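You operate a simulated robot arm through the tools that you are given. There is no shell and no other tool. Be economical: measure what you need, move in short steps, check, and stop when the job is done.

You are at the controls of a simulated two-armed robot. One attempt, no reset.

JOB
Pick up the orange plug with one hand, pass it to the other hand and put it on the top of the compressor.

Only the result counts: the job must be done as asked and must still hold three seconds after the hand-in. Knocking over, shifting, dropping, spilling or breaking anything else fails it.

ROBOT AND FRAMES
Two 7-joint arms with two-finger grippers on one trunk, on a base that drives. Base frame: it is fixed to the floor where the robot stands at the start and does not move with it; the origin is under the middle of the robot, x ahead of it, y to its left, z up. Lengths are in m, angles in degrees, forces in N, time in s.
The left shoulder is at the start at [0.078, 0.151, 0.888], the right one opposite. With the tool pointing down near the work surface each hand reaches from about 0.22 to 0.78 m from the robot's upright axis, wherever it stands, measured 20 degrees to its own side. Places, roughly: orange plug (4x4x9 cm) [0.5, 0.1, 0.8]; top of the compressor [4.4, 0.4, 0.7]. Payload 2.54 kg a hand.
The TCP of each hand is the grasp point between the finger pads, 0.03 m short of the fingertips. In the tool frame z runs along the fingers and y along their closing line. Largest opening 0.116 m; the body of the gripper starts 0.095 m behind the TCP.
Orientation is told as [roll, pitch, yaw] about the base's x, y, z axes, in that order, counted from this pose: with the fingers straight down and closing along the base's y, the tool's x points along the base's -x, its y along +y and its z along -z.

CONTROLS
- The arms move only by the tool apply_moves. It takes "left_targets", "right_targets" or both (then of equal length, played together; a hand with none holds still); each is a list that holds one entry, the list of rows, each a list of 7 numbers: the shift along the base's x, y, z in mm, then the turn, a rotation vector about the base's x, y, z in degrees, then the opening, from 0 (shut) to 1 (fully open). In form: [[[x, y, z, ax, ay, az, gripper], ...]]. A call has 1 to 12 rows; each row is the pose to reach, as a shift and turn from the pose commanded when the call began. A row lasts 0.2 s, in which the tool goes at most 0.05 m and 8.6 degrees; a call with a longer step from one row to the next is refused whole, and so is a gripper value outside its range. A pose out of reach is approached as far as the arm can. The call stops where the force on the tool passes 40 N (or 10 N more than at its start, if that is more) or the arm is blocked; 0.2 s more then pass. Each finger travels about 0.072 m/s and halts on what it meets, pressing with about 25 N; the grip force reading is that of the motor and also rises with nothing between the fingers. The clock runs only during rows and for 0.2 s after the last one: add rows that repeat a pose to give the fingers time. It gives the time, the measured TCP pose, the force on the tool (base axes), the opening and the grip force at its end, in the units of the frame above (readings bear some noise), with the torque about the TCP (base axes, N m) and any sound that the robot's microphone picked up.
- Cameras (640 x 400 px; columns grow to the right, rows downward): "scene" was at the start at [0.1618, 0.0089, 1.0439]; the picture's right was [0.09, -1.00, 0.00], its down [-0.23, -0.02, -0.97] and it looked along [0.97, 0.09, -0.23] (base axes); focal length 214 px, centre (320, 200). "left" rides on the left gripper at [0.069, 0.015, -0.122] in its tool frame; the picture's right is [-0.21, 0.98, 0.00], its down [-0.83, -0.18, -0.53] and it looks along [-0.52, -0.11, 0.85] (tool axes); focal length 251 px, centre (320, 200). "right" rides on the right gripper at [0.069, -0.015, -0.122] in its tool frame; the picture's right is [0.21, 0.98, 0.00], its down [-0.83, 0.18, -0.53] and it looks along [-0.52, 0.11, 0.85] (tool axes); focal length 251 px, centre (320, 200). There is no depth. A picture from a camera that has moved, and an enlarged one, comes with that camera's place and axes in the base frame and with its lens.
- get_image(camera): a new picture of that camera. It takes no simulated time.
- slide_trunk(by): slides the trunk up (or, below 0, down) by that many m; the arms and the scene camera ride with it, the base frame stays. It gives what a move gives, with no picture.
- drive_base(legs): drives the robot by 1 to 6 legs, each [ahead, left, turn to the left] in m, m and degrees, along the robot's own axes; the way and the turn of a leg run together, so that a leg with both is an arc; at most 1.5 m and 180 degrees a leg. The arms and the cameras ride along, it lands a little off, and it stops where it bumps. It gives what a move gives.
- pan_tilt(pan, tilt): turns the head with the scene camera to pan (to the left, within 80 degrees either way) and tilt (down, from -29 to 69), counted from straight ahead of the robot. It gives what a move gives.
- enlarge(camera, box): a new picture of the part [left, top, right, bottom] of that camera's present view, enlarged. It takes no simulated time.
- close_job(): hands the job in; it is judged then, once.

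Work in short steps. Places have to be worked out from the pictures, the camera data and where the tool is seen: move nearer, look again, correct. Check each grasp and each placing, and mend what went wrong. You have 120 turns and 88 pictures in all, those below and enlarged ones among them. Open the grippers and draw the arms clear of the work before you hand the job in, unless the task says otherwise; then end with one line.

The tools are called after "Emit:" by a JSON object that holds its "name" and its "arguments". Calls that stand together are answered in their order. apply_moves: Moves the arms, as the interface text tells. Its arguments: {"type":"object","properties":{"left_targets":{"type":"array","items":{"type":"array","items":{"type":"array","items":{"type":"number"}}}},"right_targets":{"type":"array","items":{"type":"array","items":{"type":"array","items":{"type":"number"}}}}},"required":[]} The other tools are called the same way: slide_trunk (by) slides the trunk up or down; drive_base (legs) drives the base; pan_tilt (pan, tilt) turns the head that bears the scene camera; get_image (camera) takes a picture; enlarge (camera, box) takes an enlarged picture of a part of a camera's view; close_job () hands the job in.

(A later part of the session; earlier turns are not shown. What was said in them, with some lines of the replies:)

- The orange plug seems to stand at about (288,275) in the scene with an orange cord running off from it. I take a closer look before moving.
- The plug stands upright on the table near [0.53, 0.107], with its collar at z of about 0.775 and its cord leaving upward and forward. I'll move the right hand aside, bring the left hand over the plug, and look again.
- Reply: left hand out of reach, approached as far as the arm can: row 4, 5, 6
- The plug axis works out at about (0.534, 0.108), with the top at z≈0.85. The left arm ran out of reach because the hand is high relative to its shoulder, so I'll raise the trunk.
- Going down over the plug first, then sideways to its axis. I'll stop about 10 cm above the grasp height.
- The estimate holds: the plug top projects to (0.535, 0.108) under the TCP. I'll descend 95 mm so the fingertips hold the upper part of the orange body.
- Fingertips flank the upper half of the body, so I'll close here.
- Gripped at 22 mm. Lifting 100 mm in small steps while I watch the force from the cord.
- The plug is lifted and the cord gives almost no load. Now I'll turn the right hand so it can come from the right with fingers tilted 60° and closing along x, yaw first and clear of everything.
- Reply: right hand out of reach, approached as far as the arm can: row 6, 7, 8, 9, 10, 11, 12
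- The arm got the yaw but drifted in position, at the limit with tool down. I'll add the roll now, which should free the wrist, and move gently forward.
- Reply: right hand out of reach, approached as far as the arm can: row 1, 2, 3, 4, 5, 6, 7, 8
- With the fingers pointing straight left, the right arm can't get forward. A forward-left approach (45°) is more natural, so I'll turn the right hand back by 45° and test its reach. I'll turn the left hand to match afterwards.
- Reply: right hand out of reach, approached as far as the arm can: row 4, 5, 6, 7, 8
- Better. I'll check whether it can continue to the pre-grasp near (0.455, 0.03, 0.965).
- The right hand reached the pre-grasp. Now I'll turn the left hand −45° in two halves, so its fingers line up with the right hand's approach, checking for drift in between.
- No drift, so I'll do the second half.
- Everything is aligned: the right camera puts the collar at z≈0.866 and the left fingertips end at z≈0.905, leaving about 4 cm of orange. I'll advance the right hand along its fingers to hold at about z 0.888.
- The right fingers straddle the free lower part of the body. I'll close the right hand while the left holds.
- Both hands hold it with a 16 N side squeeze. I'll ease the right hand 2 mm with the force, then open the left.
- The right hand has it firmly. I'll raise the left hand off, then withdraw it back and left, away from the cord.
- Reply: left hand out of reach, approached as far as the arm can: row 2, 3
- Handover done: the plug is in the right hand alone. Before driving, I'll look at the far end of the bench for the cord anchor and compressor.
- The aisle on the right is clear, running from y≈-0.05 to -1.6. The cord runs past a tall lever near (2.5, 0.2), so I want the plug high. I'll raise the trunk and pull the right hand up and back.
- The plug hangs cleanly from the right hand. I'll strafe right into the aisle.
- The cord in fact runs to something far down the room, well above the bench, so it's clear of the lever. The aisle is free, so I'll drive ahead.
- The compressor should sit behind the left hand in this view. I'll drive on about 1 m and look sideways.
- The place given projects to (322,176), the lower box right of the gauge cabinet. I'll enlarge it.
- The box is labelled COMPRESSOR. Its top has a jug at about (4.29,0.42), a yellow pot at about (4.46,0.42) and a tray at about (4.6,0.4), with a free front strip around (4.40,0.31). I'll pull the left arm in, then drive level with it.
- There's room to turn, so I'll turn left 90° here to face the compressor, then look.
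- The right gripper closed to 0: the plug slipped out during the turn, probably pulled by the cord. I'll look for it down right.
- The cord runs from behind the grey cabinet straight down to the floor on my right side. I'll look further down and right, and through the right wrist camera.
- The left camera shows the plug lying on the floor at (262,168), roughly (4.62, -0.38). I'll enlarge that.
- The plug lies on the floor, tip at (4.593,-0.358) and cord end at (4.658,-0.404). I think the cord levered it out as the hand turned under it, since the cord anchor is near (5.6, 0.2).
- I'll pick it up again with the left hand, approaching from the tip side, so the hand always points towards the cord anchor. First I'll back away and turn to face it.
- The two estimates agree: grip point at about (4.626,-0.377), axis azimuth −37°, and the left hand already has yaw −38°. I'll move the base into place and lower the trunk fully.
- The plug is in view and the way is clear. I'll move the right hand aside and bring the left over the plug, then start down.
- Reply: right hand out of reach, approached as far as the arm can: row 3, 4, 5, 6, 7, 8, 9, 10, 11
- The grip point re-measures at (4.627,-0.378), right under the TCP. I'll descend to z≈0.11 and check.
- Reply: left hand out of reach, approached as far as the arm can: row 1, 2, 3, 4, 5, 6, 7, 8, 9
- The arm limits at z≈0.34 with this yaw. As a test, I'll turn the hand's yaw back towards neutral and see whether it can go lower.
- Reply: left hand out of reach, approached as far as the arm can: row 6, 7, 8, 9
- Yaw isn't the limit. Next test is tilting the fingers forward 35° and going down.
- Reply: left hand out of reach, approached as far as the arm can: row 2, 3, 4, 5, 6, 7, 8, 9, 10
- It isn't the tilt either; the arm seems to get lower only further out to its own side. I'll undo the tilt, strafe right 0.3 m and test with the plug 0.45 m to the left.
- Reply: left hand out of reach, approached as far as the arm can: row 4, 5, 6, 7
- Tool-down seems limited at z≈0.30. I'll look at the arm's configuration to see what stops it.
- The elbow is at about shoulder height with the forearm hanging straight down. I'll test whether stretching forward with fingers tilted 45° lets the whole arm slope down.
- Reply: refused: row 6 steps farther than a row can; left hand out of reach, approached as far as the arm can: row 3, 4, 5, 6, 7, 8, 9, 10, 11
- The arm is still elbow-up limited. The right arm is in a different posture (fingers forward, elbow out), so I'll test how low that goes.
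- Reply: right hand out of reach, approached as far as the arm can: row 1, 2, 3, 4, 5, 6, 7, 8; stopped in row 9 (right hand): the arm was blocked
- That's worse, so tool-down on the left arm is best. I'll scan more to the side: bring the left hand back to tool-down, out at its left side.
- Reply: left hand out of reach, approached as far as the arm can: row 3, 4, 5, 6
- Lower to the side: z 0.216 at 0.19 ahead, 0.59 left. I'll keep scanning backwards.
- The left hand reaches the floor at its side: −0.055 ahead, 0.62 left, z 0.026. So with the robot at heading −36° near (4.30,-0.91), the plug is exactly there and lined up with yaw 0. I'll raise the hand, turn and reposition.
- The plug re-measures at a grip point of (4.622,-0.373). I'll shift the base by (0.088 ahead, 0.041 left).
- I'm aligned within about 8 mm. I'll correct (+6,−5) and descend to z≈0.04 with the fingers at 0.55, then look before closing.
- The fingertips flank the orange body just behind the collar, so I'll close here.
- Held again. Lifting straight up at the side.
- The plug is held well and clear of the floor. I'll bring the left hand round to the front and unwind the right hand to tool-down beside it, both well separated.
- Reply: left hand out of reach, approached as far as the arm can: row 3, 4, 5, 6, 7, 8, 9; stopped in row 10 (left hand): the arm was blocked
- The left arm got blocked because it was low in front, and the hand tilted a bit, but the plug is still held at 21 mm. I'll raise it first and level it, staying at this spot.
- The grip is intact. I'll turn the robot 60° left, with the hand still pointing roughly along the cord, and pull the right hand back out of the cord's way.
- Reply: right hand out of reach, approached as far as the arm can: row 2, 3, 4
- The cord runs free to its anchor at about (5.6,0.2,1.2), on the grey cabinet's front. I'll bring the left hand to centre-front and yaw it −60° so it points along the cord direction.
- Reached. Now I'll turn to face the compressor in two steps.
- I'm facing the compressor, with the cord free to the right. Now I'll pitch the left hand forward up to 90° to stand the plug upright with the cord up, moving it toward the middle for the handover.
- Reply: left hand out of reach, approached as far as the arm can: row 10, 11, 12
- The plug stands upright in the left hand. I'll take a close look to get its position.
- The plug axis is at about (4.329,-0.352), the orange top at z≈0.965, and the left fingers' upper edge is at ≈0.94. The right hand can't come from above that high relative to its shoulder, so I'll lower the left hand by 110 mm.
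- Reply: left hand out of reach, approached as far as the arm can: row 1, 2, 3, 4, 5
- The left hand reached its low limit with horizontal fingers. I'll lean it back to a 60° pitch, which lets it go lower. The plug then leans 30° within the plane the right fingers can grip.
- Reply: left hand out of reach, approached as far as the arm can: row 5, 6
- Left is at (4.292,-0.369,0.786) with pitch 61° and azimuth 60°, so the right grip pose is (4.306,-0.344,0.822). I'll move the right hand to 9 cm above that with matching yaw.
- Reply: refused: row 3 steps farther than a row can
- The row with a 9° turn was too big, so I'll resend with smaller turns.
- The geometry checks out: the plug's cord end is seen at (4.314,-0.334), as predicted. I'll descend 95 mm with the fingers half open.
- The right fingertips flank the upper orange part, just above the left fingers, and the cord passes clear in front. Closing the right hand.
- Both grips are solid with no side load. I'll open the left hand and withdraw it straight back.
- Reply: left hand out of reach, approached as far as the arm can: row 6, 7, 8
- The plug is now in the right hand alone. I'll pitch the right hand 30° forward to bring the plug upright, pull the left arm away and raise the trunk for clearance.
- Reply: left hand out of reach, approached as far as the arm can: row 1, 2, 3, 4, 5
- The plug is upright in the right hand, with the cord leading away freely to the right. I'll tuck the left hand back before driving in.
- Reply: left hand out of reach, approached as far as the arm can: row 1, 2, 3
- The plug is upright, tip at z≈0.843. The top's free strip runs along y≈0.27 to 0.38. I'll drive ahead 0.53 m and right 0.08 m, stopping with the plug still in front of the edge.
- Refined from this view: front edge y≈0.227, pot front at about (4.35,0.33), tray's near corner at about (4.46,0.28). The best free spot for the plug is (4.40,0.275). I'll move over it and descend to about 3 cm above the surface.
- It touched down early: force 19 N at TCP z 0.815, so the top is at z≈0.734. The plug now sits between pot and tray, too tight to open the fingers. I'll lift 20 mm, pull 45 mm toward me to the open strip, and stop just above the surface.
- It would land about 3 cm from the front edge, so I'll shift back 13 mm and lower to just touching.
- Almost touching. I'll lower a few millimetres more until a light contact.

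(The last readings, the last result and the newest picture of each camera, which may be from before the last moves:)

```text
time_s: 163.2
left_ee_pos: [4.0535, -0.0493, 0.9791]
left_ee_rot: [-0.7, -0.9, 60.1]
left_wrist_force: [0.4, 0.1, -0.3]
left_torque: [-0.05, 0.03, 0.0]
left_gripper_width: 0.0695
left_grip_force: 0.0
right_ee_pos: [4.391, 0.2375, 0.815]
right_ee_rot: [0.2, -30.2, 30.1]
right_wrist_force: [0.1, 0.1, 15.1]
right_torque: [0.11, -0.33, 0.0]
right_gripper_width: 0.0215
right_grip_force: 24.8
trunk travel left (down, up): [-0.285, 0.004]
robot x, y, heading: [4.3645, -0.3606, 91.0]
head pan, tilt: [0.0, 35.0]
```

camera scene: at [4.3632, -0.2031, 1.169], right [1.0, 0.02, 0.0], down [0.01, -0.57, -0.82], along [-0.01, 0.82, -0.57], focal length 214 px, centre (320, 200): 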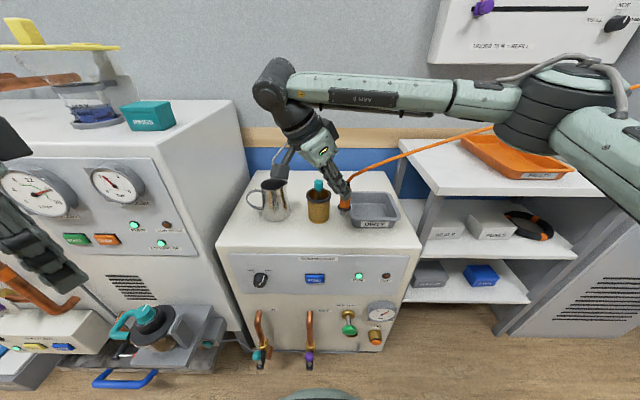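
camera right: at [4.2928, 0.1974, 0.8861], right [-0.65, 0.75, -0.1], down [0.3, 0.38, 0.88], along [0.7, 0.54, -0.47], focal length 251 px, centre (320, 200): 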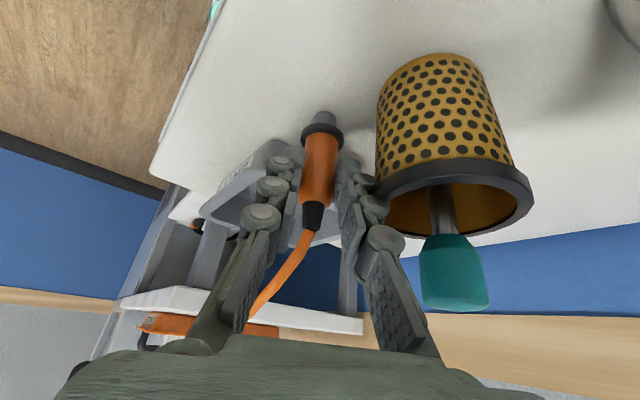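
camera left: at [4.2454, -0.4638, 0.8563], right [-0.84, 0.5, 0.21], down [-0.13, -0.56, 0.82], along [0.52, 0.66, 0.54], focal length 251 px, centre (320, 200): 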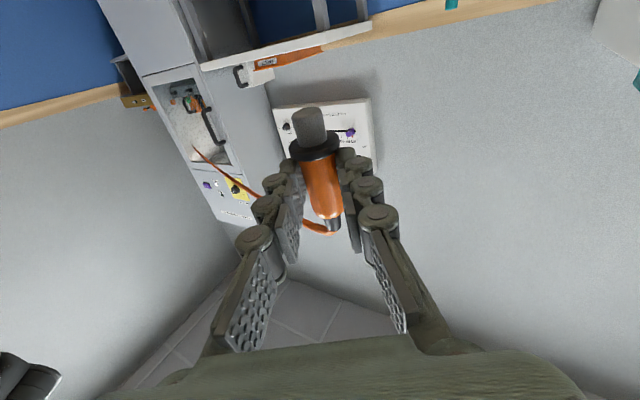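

In contact at 15 N. I'll ease up 1 mm and open the fingers gradually.

Emit:
{"name": "apply_moves", "arguments": {"right_targets": [[[0, 0, 1, 0, 0, 0, 0], [0, 0, 1, 0, 0, 0, 0.25], [0, 0, 1, 0, 0, 0, 0.35], [0, 0, 1, 0, 0, 0, 0.45], [0, 0, 1, 0, 0, 0, 0.5], [0, 0, 1, 0, 0, 0, 0.5]]]}}

Emit:
{"name": "enlarge", "arguments": {"camera": "scene", "box": [300, 180, 390, 260]}}

Emit:
{"name": "get_image", "arguments": {"camera": "right"}}

```text
time_s: 164.6
left_ee_pos: [4.0532, -0.0479, 0.9782]
left_ee_rot: [-0.8, -0.9, 60.1]
left_wrist_force: [-0.5, -0.6, -0.7]
left_torque: [0.01, -0.03, -0.01]
left_gripper_width: 0.0698
left_grip_force: 0.0
right_ee_pos: [4.3901, 0.2382, 0.8135]
right_ee_rot: [0.0, -30.0, 30.2]
right_wrist_force: [-0.1, -0.1, 0.6]
right_torque: [0.0, 0.04, -0.01]
right_gripper_width: 0.0581
right_grip_force: 0.0
trunk travel left (down, up): [-0.285, 0.004]
robot x, y, heading: [4.3671, -0.3614, 90.9]
head pan, tilt: [0.0, 35.0]
```

```text
5.00 times, centred on (345, 220) of scene
camera zoom: at [4.3632, -0.2037, 1.1692], right [1.0, 0.02, 0.0], down [0.01, -0.57, -0.82], along [-0.01, 0.82, -0.57], focal length 1072 px, centre (195, 100)
```

zoom: 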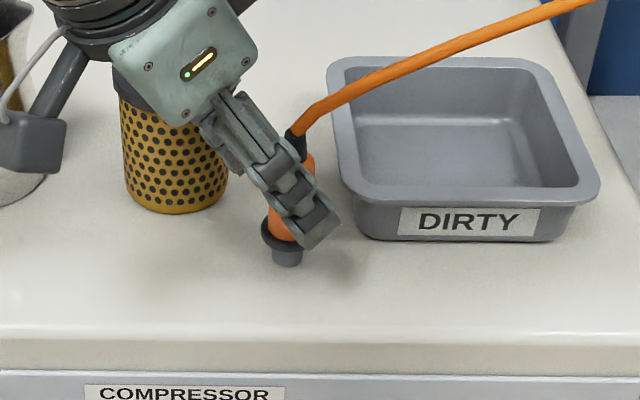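

```text
7 pictures are left
camera right: at [4.2956, 0.1655, 0.885], right [-0.65, 0.75, -0.11], down [0.3, 0.38, 0.88], along [0.7, 0.54, -0.47], focal length 251 px, centre (320, 200)
```

right: 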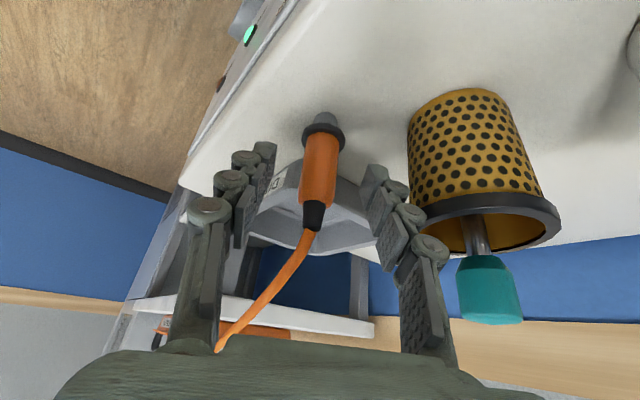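

The plug stands on its own and both fingers are clear of it. I'll withdraw along the finger direction, up and back away from pot and cord.

Emit:
{"name": "apply_moves", "arguments": {"right_targets": [[[-9, -5, 18, 0, 0, 0, 0.5], [-20, -12, 39, 0, 0, 0, 0.5], [-32, -20, 62, 0, 0, 0, 0.5], [-45, -32, 87, 0, 0, 0, 0.5], [-55, -60, 110, 0, 0, 0, 0.5], [-60, -95, 125, 0, 0, 0, 0.5], [-60, -130, 135, 0, 0, 0, 0.5]]]}}

Emit:
{"name": "get_image", "arguments": {"camera": "scene"}}

```text
time_s: 166.2
left_ee_pos: [4.0531, -0.0479, 0.9772]
left_ee_rot: [-0.8, -0.9, 60.1]
left_wrist_force: [0.5, 0.4, -0.2]
left_torque: [0.04, 0.02, 0.0]
left_gripper_width: 0.0693
left_grip_force: 0.1
right_ee_pos: [4.3293, 0.1096, 0.9502]
right_ee_rot: [0.0, -30.0, 30.3]
right_wrist_force: [-0.4, 0.0, 0.1]
right_torque: [0.0, 0.02, 0.01]
right_gripper_width: 0.0583
right_grip_force: 0.1
trunk travel left (down, up): [-0.285, 0.004]
robot x, y, heading: [4.3635, -0.3564, 91.1]
head pan, tilt: [0.0, 35.0]
```

```text
6 pictures are left
camera scene: at [4.3632, -0.204, 1.1692], right [1.0, 0.02, 0.0], down [0.01, -0.57, -0.82], along [-0.01, 0.82, -0.57], focal length 214 px, centre (320, 200)
```

scene: 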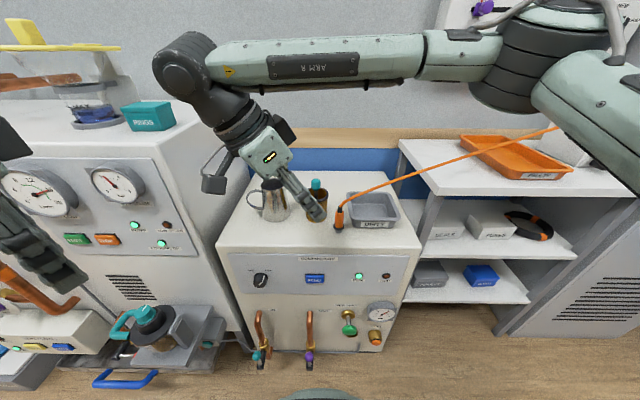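

The plug stands on the compressor's front strip. I'll back the robot away to clear the arms, then check once more.

Emit:
{"name": "drive_base", "arguments": {"legs": [[-0.35, 0, 0]]}}

Emit:
{"name": "get_image", "arguments": {"camera": "scene"}}

Emit:
{"name": "enlarge", "arguments": {"camera": "scene", "box": [270, 120, 400, 220]}}

```text
time_s: 168.5
left_ee_pos: [4.0584, -0.4024, 0.9787]
left_ee_rot: [-0.7, -0.9, 59.9]
left_wrist_force: [1.1, -0.6, 0.4]
left_torque: [0.02, 0.01, 0.0]
left_gripper_width: 0.0697
left_grip_force: 0.1
right_ee_pos: [4.3374, -0.2441, 0.9499]
right_ee_rot: [0.1, -30.0, 30.1]
right_wrist_force: [-0.9, -1.4, 0.1]
right_torque: [0.01, 0.02, 0.03]
right_gripper_width: 0.058
right_grip_force: 0.0
trunk travel left (down, up): [-0.285, 0.004]
robot x, y, heading: [4.3715, -0.7129, 90.9]
head pan, tilt: [0.0, 35.0]
```

```text
5 pictures are left
camera scene: at [4.3688, -0.5582, 1.1693], right [1.0, 0.01, 0.0], down [0.01, -0.57, -0.82], along [-0.01, 0.82, -0.57], focal length 214 px, centre (320, 200)
```

scene: 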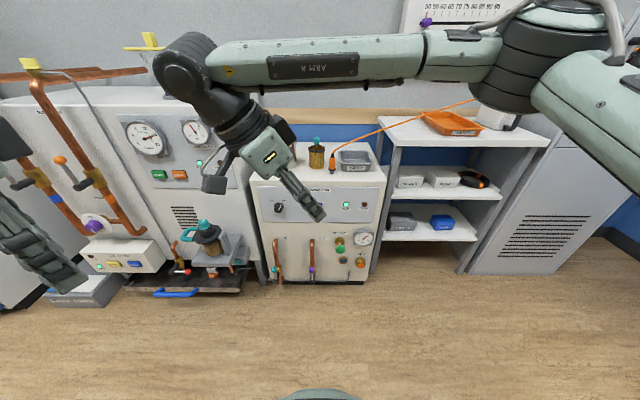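

```text
4.00 times, centred on (335, 170) of scene
camera zoom: at [4.3688, -0.5582, 1.1693], right [1.0, 0.01, 0.0], down [0.01, -0.57, -0.82], along [-0.01, 0.82, -0.57], focal length 858 px, centre (260, 320)
```

zoom: 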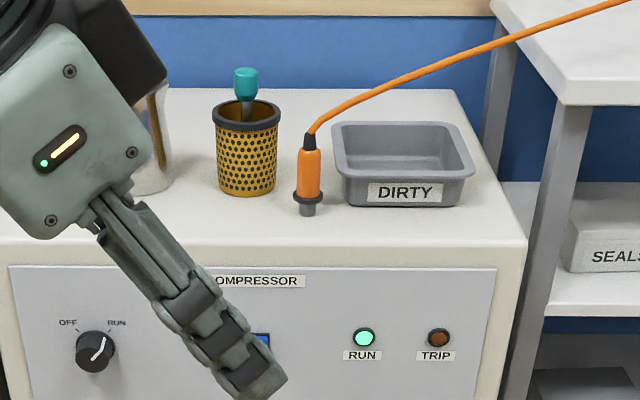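

The plug stands upright on the compressor top, nothing else has moved, and both hands are clear. I'll open the grippers fully and then hand in.

Emit:
{"name": "apply_moves", "arguments": {"left_targets": [[[0, 0, 0, 0, 0, 0, 1], [0, 0, 0, 0, 0, 0, 1], [0, 0, 0, 0, 0, 0, 1]]], "right_targets": [[[0, 0, 0, 0, 0, 0, 1], [0, 0, 0, 0, 0, 0, 1], [0, 0, 0, 0, 0, 0, 1]]]}}

Emit:
{"name": "enlarge", "arguments": {"camera": "scene", "box": [270, 120, 400, 220]}}

```text
time_s: 169.3
left_ee_pos: [4.0586, -0.4008, 0.9788]
left_ee_rot: [-0.6, -0.7, 60.0]
left_wrist_force: [-0.2, 0.0, 0.8]
left_torque: [0.04, -0.03, 0.01]
left_gripper_width: 0.1162
left_grip_force: 0.1
right_ee_pos: [4.3372, -0.2449, 0.9499]
right_ee_rot: [0.0, -30.0, 30.1]
right_wrist_force: [-0.4, 0.0, -0.4]
right_torque: [0.03, -0.03, 0.01]
right_gripper_width: 0.1158
right_grip_force: 0.0
trunk travel left (down, up): [-0.285, 0.004]
robot x, y, heading: [4.372, -0.7134, 90.8]
head pan, tilt: [0.0, 35.0]
```

```text
4.00 times, centred on (335, 170) of scene
camera zoom: at [4.3688, -0.5578, 1.1692], right [1.0, 0.01, 0.0], down [0.01, -0.57, -0.82], along [-0.01, 0.82, -0.57], focal length 858 px, centre (260, 320)
```

zoom: 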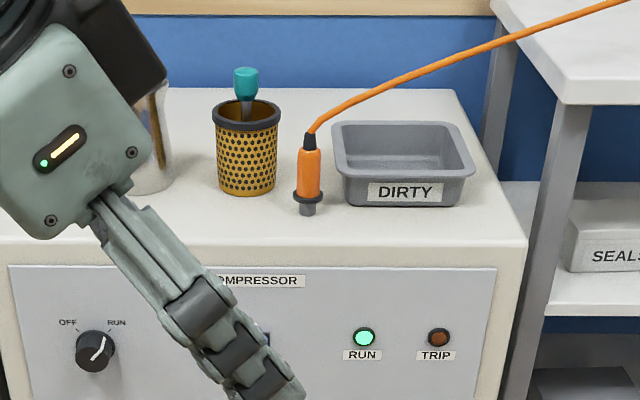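

The plug is stable, so I'm handing in.

Emit:
{"name": "close_job", "arguments": {}}

```text
The job is handed in.
```

The orange plug stands upright on top of the compressor, passed from the left hand to the right; it slipped to the floor once on the way, so I picked it up with the left hand and passed it over again.
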